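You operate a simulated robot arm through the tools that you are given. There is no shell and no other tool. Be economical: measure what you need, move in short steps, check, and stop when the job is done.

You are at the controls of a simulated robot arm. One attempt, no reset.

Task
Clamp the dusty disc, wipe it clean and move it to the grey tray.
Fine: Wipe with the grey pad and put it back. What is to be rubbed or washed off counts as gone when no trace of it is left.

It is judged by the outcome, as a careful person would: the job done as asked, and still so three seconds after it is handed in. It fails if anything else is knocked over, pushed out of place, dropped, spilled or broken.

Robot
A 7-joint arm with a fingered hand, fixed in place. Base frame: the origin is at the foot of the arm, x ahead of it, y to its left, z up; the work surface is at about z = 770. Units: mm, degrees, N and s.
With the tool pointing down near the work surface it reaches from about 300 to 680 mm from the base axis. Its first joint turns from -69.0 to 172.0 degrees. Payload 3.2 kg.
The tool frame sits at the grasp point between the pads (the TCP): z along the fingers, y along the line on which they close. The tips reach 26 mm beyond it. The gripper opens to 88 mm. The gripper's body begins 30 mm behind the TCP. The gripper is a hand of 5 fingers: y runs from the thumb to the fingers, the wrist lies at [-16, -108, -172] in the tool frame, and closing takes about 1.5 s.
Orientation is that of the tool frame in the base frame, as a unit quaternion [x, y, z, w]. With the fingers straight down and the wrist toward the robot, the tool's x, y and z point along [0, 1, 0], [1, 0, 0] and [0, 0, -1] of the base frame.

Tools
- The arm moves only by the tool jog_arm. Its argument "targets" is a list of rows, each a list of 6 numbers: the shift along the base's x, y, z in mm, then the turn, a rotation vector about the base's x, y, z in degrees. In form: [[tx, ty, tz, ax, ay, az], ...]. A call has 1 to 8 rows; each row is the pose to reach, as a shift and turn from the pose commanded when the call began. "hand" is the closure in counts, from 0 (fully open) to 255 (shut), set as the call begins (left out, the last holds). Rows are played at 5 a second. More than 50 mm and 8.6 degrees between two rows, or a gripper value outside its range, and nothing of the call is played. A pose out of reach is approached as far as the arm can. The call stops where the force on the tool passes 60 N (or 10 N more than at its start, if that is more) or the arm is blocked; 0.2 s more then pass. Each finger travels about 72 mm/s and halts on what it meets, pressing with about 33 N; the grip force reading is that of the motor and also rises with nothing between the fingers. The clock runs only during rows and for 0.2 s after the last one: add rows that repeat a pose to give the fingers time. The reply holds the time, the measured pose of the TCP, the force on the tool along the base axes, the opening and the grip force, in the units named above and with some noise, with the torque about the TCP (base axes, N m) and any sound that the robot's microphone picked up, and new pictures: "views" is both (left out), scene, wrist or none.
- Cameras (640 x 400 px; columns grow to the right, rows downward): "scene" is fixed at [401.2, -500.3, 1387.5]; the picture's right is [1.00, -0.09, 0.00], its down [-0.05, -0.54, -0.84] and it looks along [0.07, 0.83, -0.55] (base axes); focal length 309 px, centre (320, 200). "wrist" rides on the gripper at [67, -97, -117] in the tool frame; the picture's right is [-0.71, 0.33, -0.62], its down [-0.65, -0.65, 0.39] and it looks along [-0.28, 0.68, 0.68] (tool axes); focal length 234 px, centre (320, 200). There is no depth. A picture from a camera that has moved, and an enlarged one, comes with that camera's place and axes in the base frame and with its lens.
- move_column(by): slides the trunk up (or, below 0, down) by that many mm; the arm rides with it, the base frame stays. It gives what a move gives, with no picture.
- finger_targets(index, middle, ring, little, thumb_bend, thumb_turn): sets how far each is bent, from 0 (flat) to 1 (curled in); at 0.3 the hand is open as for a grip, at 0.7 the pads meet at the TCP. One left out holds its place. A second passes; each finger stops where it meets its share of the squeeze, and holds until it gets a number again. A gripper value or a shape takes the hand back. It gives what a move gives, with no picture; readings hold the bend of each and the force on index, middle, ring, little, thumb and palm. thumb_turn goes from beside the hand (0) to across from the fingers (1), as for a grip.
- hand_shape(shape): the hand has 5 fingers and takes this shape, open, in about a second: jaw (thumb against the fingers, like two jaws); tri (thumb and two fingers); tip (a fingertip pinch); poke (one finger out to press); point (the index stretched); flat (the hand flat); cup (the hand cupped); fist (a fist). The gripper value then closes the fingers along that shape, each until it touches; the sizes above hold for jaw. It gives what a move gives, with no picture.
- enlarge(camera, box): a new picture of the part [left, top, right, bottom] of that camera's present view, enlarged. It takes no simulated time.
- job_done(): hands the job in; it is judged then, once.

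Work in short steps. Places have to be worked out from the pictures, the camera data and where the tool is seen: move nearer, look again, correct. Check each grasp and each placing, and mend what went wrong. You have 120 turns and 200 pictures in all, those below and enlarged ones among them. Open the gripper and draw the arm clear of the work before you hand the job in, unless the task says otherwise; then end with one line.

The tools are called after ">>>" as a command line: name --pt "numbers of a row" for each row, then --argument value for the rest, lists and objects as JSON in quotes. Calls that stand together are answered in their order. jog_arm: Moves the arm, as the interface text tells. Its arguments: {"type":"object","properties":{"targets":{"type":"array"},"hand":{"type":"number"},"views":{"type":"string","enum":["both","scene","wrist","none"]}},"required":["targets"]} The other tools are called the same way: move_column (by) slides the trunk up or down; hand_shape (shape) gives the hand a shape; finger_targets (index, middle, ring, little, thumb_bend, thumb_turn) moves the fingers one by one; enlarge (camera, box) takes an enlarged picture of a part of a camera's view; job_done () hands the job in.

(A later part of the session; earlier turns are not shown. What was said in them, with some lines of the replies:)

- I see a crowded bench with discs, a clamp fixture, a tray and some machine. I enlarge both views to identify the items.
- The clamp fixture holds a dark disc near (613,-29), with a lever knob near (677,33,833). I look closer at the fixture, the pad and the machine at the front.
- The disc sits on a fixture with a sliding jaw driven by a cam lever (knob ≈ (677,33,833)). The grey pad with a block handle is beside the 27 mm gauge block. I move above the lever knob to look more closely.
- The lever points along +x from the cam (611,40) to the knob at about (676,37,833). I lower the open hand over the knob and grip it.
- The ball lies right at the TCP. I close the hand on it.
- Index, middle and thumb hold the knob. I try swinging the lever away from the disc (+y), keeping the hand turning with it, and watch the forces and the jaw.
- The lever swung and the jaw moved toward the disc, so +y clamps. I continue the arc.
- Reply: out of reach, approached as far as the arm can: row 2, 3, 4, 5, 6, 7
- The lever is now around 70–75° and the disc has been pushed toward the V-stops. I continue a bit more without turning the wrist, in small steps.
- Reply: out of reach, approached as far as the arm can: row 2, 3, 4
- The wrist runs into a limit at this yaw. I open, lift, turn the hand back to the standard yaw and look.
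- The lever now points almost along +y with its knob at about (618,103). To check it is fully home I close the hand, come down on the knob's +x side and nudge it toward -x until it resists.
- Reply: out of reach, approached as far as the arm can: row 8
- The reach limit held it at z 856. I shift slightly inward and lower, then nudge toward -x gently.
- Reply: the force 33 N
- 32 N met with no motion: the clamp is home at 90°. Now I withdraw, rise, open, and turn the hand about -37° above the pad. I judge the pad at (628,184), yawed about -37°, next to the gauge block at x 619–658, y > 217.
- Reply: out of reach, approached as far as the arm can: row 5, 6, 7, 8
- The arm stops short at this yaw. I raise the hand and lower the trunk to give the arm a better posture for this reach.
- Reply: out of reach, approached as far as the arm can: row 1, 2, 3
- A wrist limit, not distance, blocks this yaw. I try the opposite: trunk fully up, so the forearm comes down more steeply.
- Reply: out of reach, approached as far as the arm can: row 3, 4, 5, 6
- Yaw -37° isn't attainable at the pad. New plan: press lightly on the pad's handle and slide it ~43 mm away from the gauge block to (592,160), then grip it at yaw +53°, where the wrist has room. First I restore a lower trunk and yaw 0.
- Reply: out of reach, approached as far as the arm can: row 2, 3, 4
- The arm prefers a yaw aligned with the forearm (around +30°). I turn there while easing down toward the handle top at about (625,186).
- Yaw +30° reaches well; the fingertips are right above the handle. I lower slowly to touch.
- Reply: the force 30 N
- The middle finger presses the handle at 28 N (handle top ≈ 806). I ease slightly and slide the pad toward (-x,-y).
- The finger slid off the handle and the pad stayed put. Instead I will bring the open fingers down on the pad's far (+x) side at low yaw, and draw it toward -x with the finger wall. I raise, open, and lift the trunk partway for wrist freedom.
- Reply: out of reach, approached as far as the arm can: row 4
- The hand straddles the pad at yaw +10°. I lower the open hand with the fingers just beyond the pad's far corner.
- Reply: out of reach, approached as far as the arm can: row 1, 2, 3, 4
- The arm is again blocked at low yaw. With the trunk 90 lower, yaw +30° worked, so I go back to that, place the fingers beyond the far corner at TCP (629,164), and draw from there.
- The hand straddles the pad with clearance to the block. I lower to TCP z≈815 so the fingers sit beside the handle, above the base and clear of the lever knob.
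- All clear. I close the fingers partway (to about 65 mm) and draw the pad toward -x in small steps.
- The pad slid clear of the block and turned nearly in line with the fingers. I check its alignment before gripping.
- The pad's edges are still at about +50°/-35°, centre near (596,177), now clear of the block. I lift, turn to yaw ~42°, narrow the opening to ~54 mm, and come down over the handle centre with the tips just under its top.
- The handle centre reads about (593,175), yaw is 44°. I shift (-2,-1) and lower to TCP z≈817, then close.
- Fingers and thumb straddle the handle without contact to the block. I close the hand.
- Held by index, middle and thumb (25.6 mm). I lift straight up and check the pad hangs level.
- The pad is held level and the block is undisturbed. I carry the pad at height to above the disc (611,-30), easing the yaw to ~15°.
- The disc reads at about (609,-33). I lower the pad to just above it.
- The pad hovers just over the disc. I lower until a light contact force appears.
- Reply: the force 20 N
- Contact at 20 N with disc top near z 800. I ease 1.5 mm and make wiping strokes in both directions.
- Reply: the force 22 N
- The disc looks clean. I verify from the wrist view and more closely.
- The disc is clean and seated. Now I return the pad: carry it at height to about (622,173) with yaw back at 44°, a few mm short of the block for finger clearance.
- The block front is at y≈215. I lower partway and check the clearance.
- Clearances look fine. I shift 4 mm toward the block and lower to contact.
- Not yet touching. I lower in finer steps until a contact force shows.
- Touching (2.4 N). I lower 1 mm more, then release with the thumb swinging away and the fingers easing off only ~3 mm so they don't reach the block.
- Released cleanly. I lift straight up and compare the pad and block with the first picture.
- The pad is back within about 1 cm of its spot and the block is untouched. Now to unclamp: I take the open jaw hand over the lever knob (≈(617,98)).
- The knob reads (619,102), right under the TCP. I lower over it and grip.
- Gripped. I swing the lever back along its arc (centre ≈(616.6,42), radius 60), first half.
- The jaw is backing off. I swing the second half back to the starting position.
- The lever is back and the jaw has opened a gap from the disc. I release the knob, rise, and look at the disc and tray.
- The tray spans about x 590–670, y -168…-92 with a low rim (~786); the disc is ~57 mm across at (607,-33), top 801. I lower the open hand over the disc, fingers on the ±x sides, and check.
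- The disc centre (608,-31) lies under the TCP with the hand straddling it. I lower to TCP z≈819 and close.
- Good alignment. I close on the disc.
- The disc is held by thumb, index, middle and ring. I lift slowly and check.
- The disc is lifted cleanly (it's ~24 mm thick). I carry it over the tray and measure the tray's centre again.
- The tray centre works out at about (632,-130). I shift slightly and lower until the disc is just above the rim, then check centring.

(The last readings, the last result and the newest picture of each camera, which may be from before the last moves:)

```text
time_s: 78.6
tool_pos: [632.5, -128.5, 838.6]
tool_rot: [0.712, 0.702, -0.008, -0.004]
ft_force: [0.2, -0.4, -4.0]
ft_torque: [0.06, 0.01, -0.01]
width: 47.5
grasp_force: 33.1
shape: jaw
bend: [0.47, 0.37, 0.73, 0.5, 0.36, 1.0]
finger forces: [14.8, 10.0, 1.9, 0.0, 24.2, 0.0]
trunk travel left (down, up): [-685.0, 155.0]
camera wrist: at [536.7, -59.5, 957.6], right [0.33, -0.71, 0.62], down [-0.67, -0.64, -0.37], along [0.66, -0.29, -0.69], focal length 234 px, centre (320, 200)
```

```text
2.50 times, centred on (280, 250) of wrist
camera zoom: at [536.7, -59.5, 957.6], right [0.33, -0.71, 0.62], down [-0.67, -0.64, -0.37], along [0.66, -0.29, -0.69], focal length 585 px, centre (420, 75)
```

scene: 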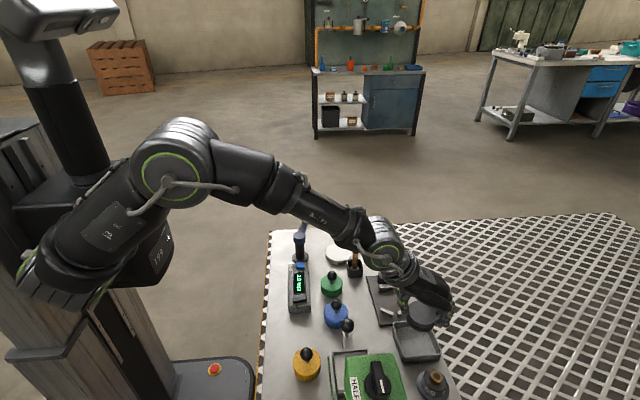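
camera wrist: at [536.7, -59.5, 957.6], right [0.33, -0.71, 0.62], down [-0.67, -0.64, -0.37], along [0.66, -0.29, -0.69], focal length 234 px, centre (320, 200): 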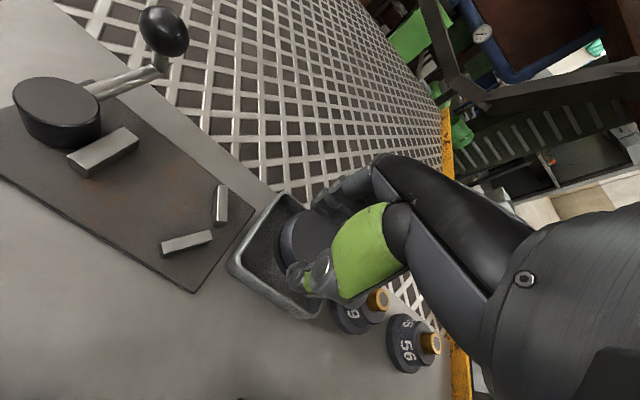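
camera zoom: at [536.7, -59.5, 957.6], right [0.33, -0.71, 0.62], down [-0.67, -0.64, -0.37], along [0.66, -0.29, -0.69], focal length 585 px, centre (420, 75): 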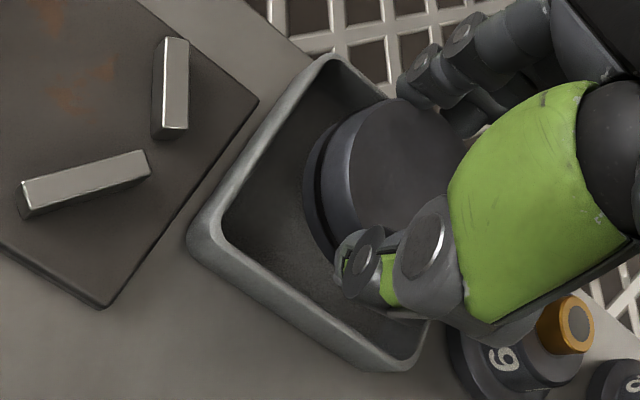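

The disc seems ~2 mm too far +x and ~3 mm too far -y. I correct and lower into the tray in small steps.

>>> jog_arm --pt "-2 2 0 0 0 0" --pt "-2 2 -6 0 0 0" --pt "-2 2 -12 0 0 0" --pt "-2 2 -12 0 0 0" --views "none"

>>> enlarge --camera "scene" --box '[375, 280, 455, 360]'

>>> enlarge --camera "wrist" --box '[200, 170, 360, 330]'

```text
time_s: 79.6
tool_pos: [628.9, -127.6, 827.6]
tool_rot: [0.712, 0.702, -0.009, -0.003]
ft_force: [-0.1, 0.2, -4.1]
ft_torque: [0.02, 0.0, 0.03]
width: 47.9
grasp_force: 33.1
shape: jaw
bend: [0.47, 0.37, 0.73, 0.5, 0.36, 1.0]
finger forces: [15.0, 10.0, 1.8, 0.0, 23.9, 0.0]
trunk travel left (down, up): [-685.0, 155.0]
```

```text
5.00 times, centred on (415, 320) of scene
camera zoom: at [401.2, -500.3, 1387.5], right [1.0, -0.09, 0.0], down [-0.05, -0.54, -0.84], along [0.07, 0.83, -0.55], focal length 1543 px, centre (-155, -400)
```

zoom: 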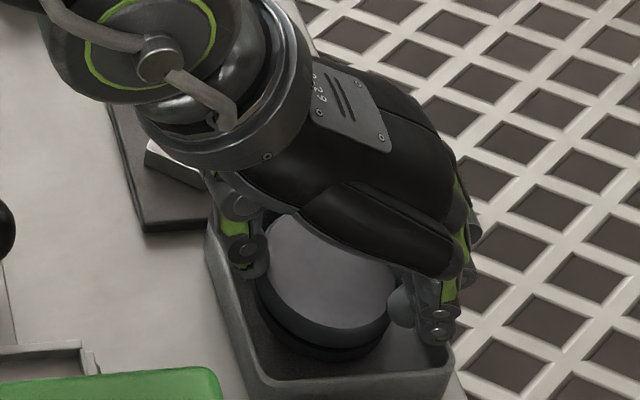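

```text
2.50 times, centred on (280, 250) of wrist
camera zoom: at [534.7, -58.2, 945.4], right [0.33, -0.71, 0.62], down [-0.67, -0.64, -0.37], along [0.66, -0.29, -0.69], focal length 585 px, centre (420, 75)
```

zoom: 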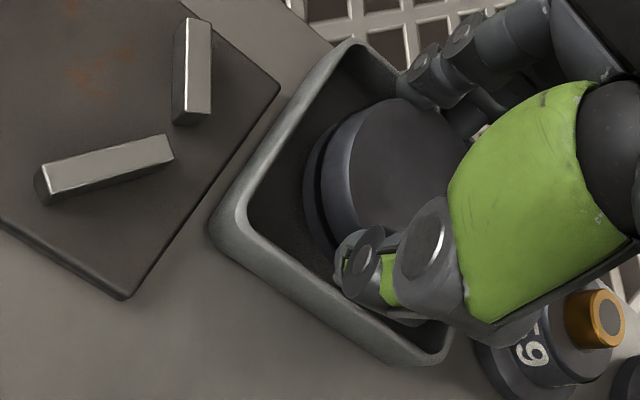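

In the scene view the disc now sits slightly left; the front gap is ~9 mm. I move back +3 mm in x and continue lowering to contact.

>>> jog_arm --pt "3 0 0 0 0 0" --pt "3 -1 -4 0 0 0" --pt "3 -1 -8 0 0 0" --pt "3 -1 -10 0 0 0" --pt "3 -1 -12 0 0 0" --views "none"

>>> enlarge --camera "scene" --box '[375, 280, 455, 360]'

>>> enlarge --camera "wrist" --box '[200, 170, 360, 330]'

```text
time_s: 80.8
tool_pos: [631.4, -128.4, 817.0]
tool_rot: [0.713, 0.702, -0.007, -0.002]
ft_force: [0.2, 0.5, 5.6]
ft_torque: [-0.06, -0.04, -0.01]
width: 47.5
grasp_force: 33.0
shape: jaw
bend: [0.47, 0.37, 0.73, 0.5, 0.36, 1.0]
finger forces: [15.6, 15.8, 3.2, 0.0, 29.2, 0.1]
trunk travel left (down, up): [-685.0, 155.0]
```

```text
5.00 times, centred on (415, 320) of scene
camera zoom: at [401.2, -500.3, 1387.5], right [1.0, -0.09, 0.0], down [-0.05, -0.54, -0.84], along [0.07, 0.83, -0.55], focal length 1543 px, centre (-155, -400)
```

zoom: 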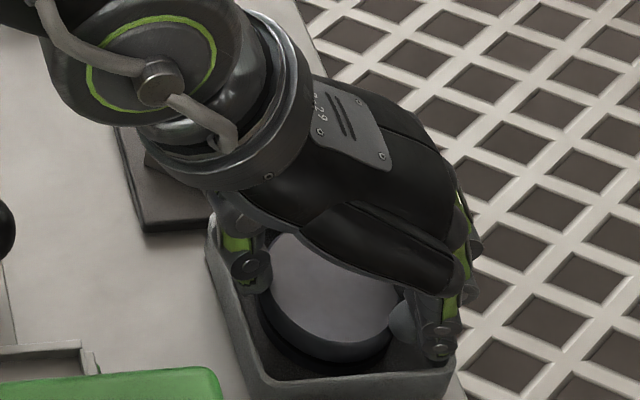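

```text
2.50 times, centred on (280, 250) of wrist
camera zoom: at [536.4, -59.0, 935.2], right [0.33, -0.71, 0.63], down [-0.67, -0.64, -0.38], along [0.67, -0.29, -0.68], focal length 585 px, centre (420, 75)
```

zoom: 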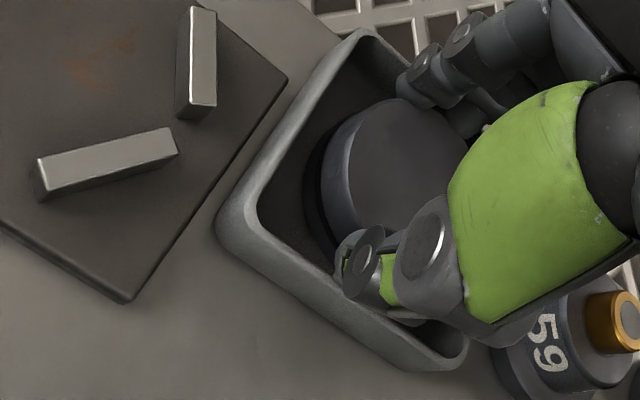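

The floor contact shows (+5.6 N, TCP 817) with the disc inside the tray. I open the hand and rise.

>>> jog_arm --pt "0 0 0 0 0 0" --pt "0 0 0 0 0 0" --pt "0 0 0 0 0 0" --pt "0 0 0 0 0 0" --pt "0 0 20 0 0 0" --pt "0 0 50 0 0 0" --pt "-15 5 90 0 0 0" --pt "-50 10 120 0 0 0" --hand 0

>>> enlarge --camera "scene" --box '[365, 270, 465, 370]'

```text
time_s: 82.6
tool_pos: [577.8, -119.9, 934.1]
tool_rot: [0.711, 0.703, -0.008, -0.003]
ft_force: [-0.6, 0.1, -0.1]
ft_torque: [-0.01, -0.03, -0.03]
width: 87.6
grasp_force: 0.1
shape: jaw
bend: [0.3, 0.3, 0.3, 0.3, 0.3, 0.97]
finger forces: [0.0, 0.1, 0.0, 0.0, 0.0, 0.1]
trunk travel left (down, up): [-685.0, 155.0]
camera wrist: at [483.8, -51.0, 1052.5], right [0.33, -0.71, 0.62], down [-0.67, -0.64, -0.37], along [0.67, -0.29, -0.69], focal length 234 px, centre (320, 200)
```

scene: 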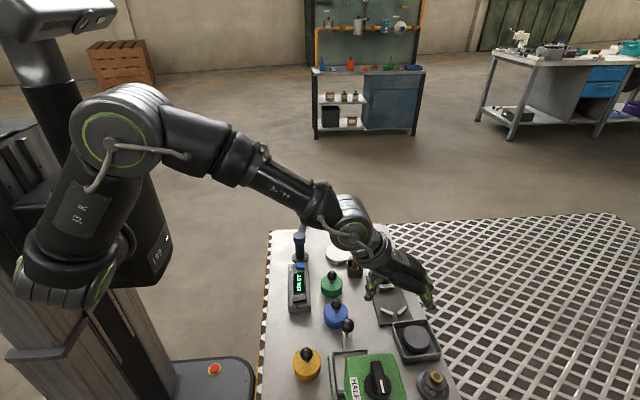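
wrist: 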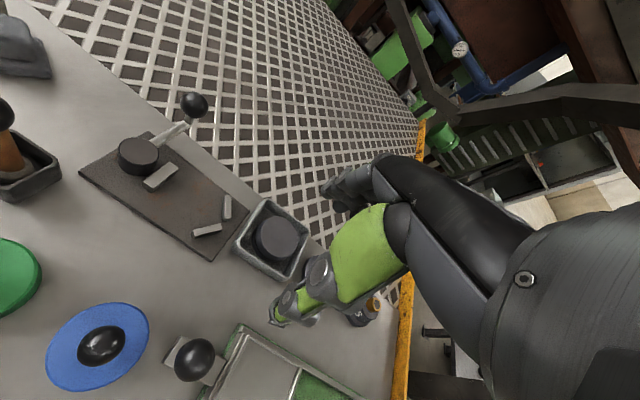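

```text
4.00 times, centred on (415, 320) of scene
camera zoom: at [401.2, -500.3, 1387.5], right [1.0, -0.09, 0.0], down [-0.05, -0.54, -0.84], along [0.07, 0.83, -0.55], focal length 1235 px, centre (-60, -280)
```

zoom: 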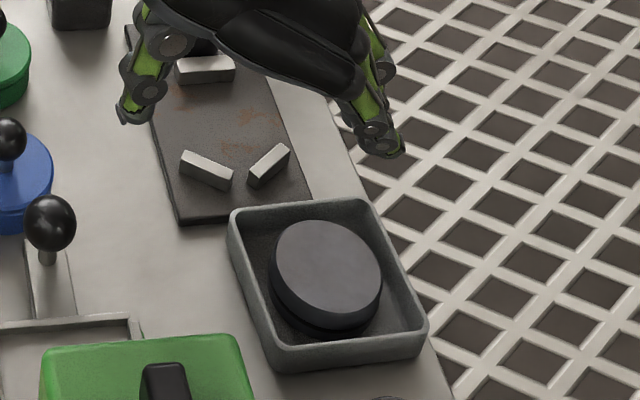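

The disc rests flat and clean in the tray, which hasn't moved. I withdraw the arm clear and take a last look.

>>> jog_arm --pt "-15 -3 40 0 0 0" --pt "-35 -6 80 0 0 0" --pt "-60 -10 115 0 0 0" --pt "-85 -15 150 0 0 0" --pt "-110 -20 180 0 0 0"

>>> enlarge --camera "scene" --box '[395, 315, 445, 365]'

>>> enlarge --camera "scene" --box '[255, 195, 465, 400]'

```text
time_s: 83.8
tool_pos: [539.1, -130.2, 1022.2]
tool_rot: [0.712, 0.702, -0.009, -0.004]
ft_force: [0.5, -0.3, 0.0]
ft_torque: [0.0, -0.01, -0.01]
width: 88.0
grasp_force: 0.1
shape: jaw
bend: [0.3, 0.3, 0.3, 0.3, 0.3, 0.97]
finger forces: [0.0, 0.0, 0.0, 0.1, 0.1, 0.1]
out of reach, approached as far as the arm can: row 3, 4, 5
trunk travel left (down, up): [-685.0, 155.0]
camera wrist: at [443.8, -61.2, 1141.2], right [0.33, -0.71, 0.62], down [-0.67, -0.64, -0.37], along [0.66, -0.29, -0.69], focal length 234 px, centre (320, 200)
```

scene: 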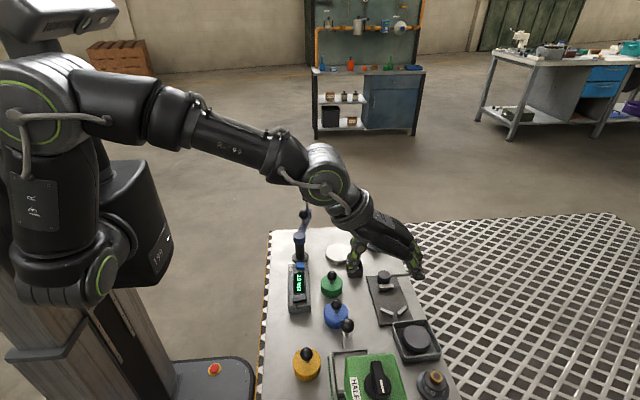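
wrist: 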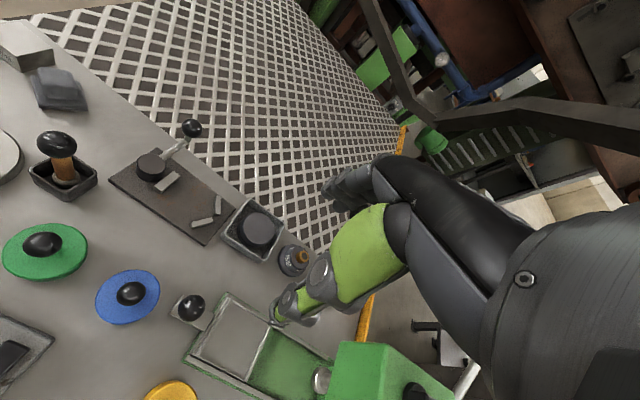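

```text
8.00 times, centred on (420, 340) of scene
camera zoom: at [401.2, -500.3, 1387.5], right [1.0, -0.09, 0.0], down [-0.05, -0.54, -0.84], along [0.07, 0.83, -0.55], focal length 2469 px, centre (-480, -920)
```

zoom: 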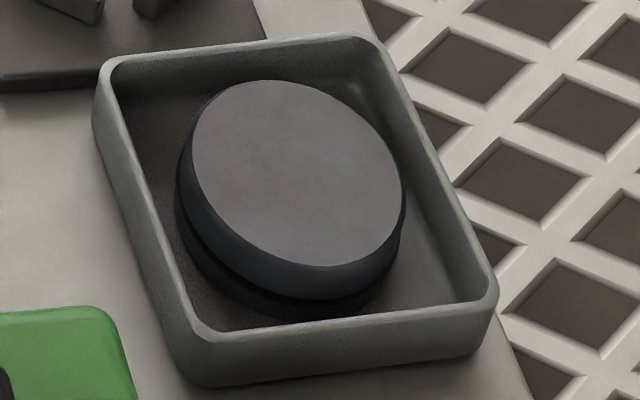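

```text
1.95 times, centred on (360, 298) of scene
camera zoom: at [401.2, -500.3, 1387.5], right [1.0, -0.09, 0.0], down [-0.05, -0.54, -0.84], along [0.07, 0.83, -0.55], focal length 602 px, centre (242, 10)
```

zoom: 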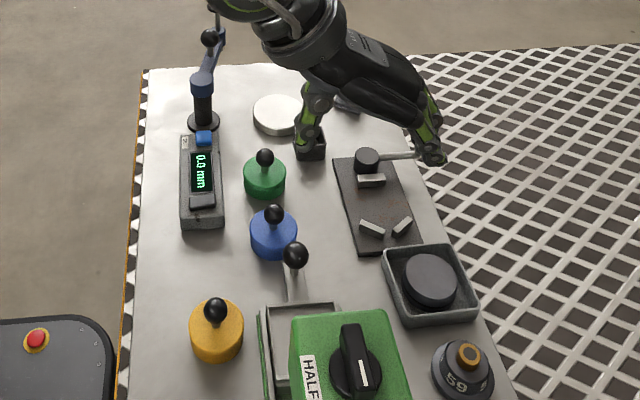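

The disc is clean and in the tray, the pad is beside the gauge block, the other items stand as before, and the hand is open and high. I hand the job in.

>>> job_done

```text
The job is handed in.
```

I clamped the disc, wiped it with no dust left visible and moved it to the grey tray; the pad is back by the gauge block, about 1 cm short of its original spot.
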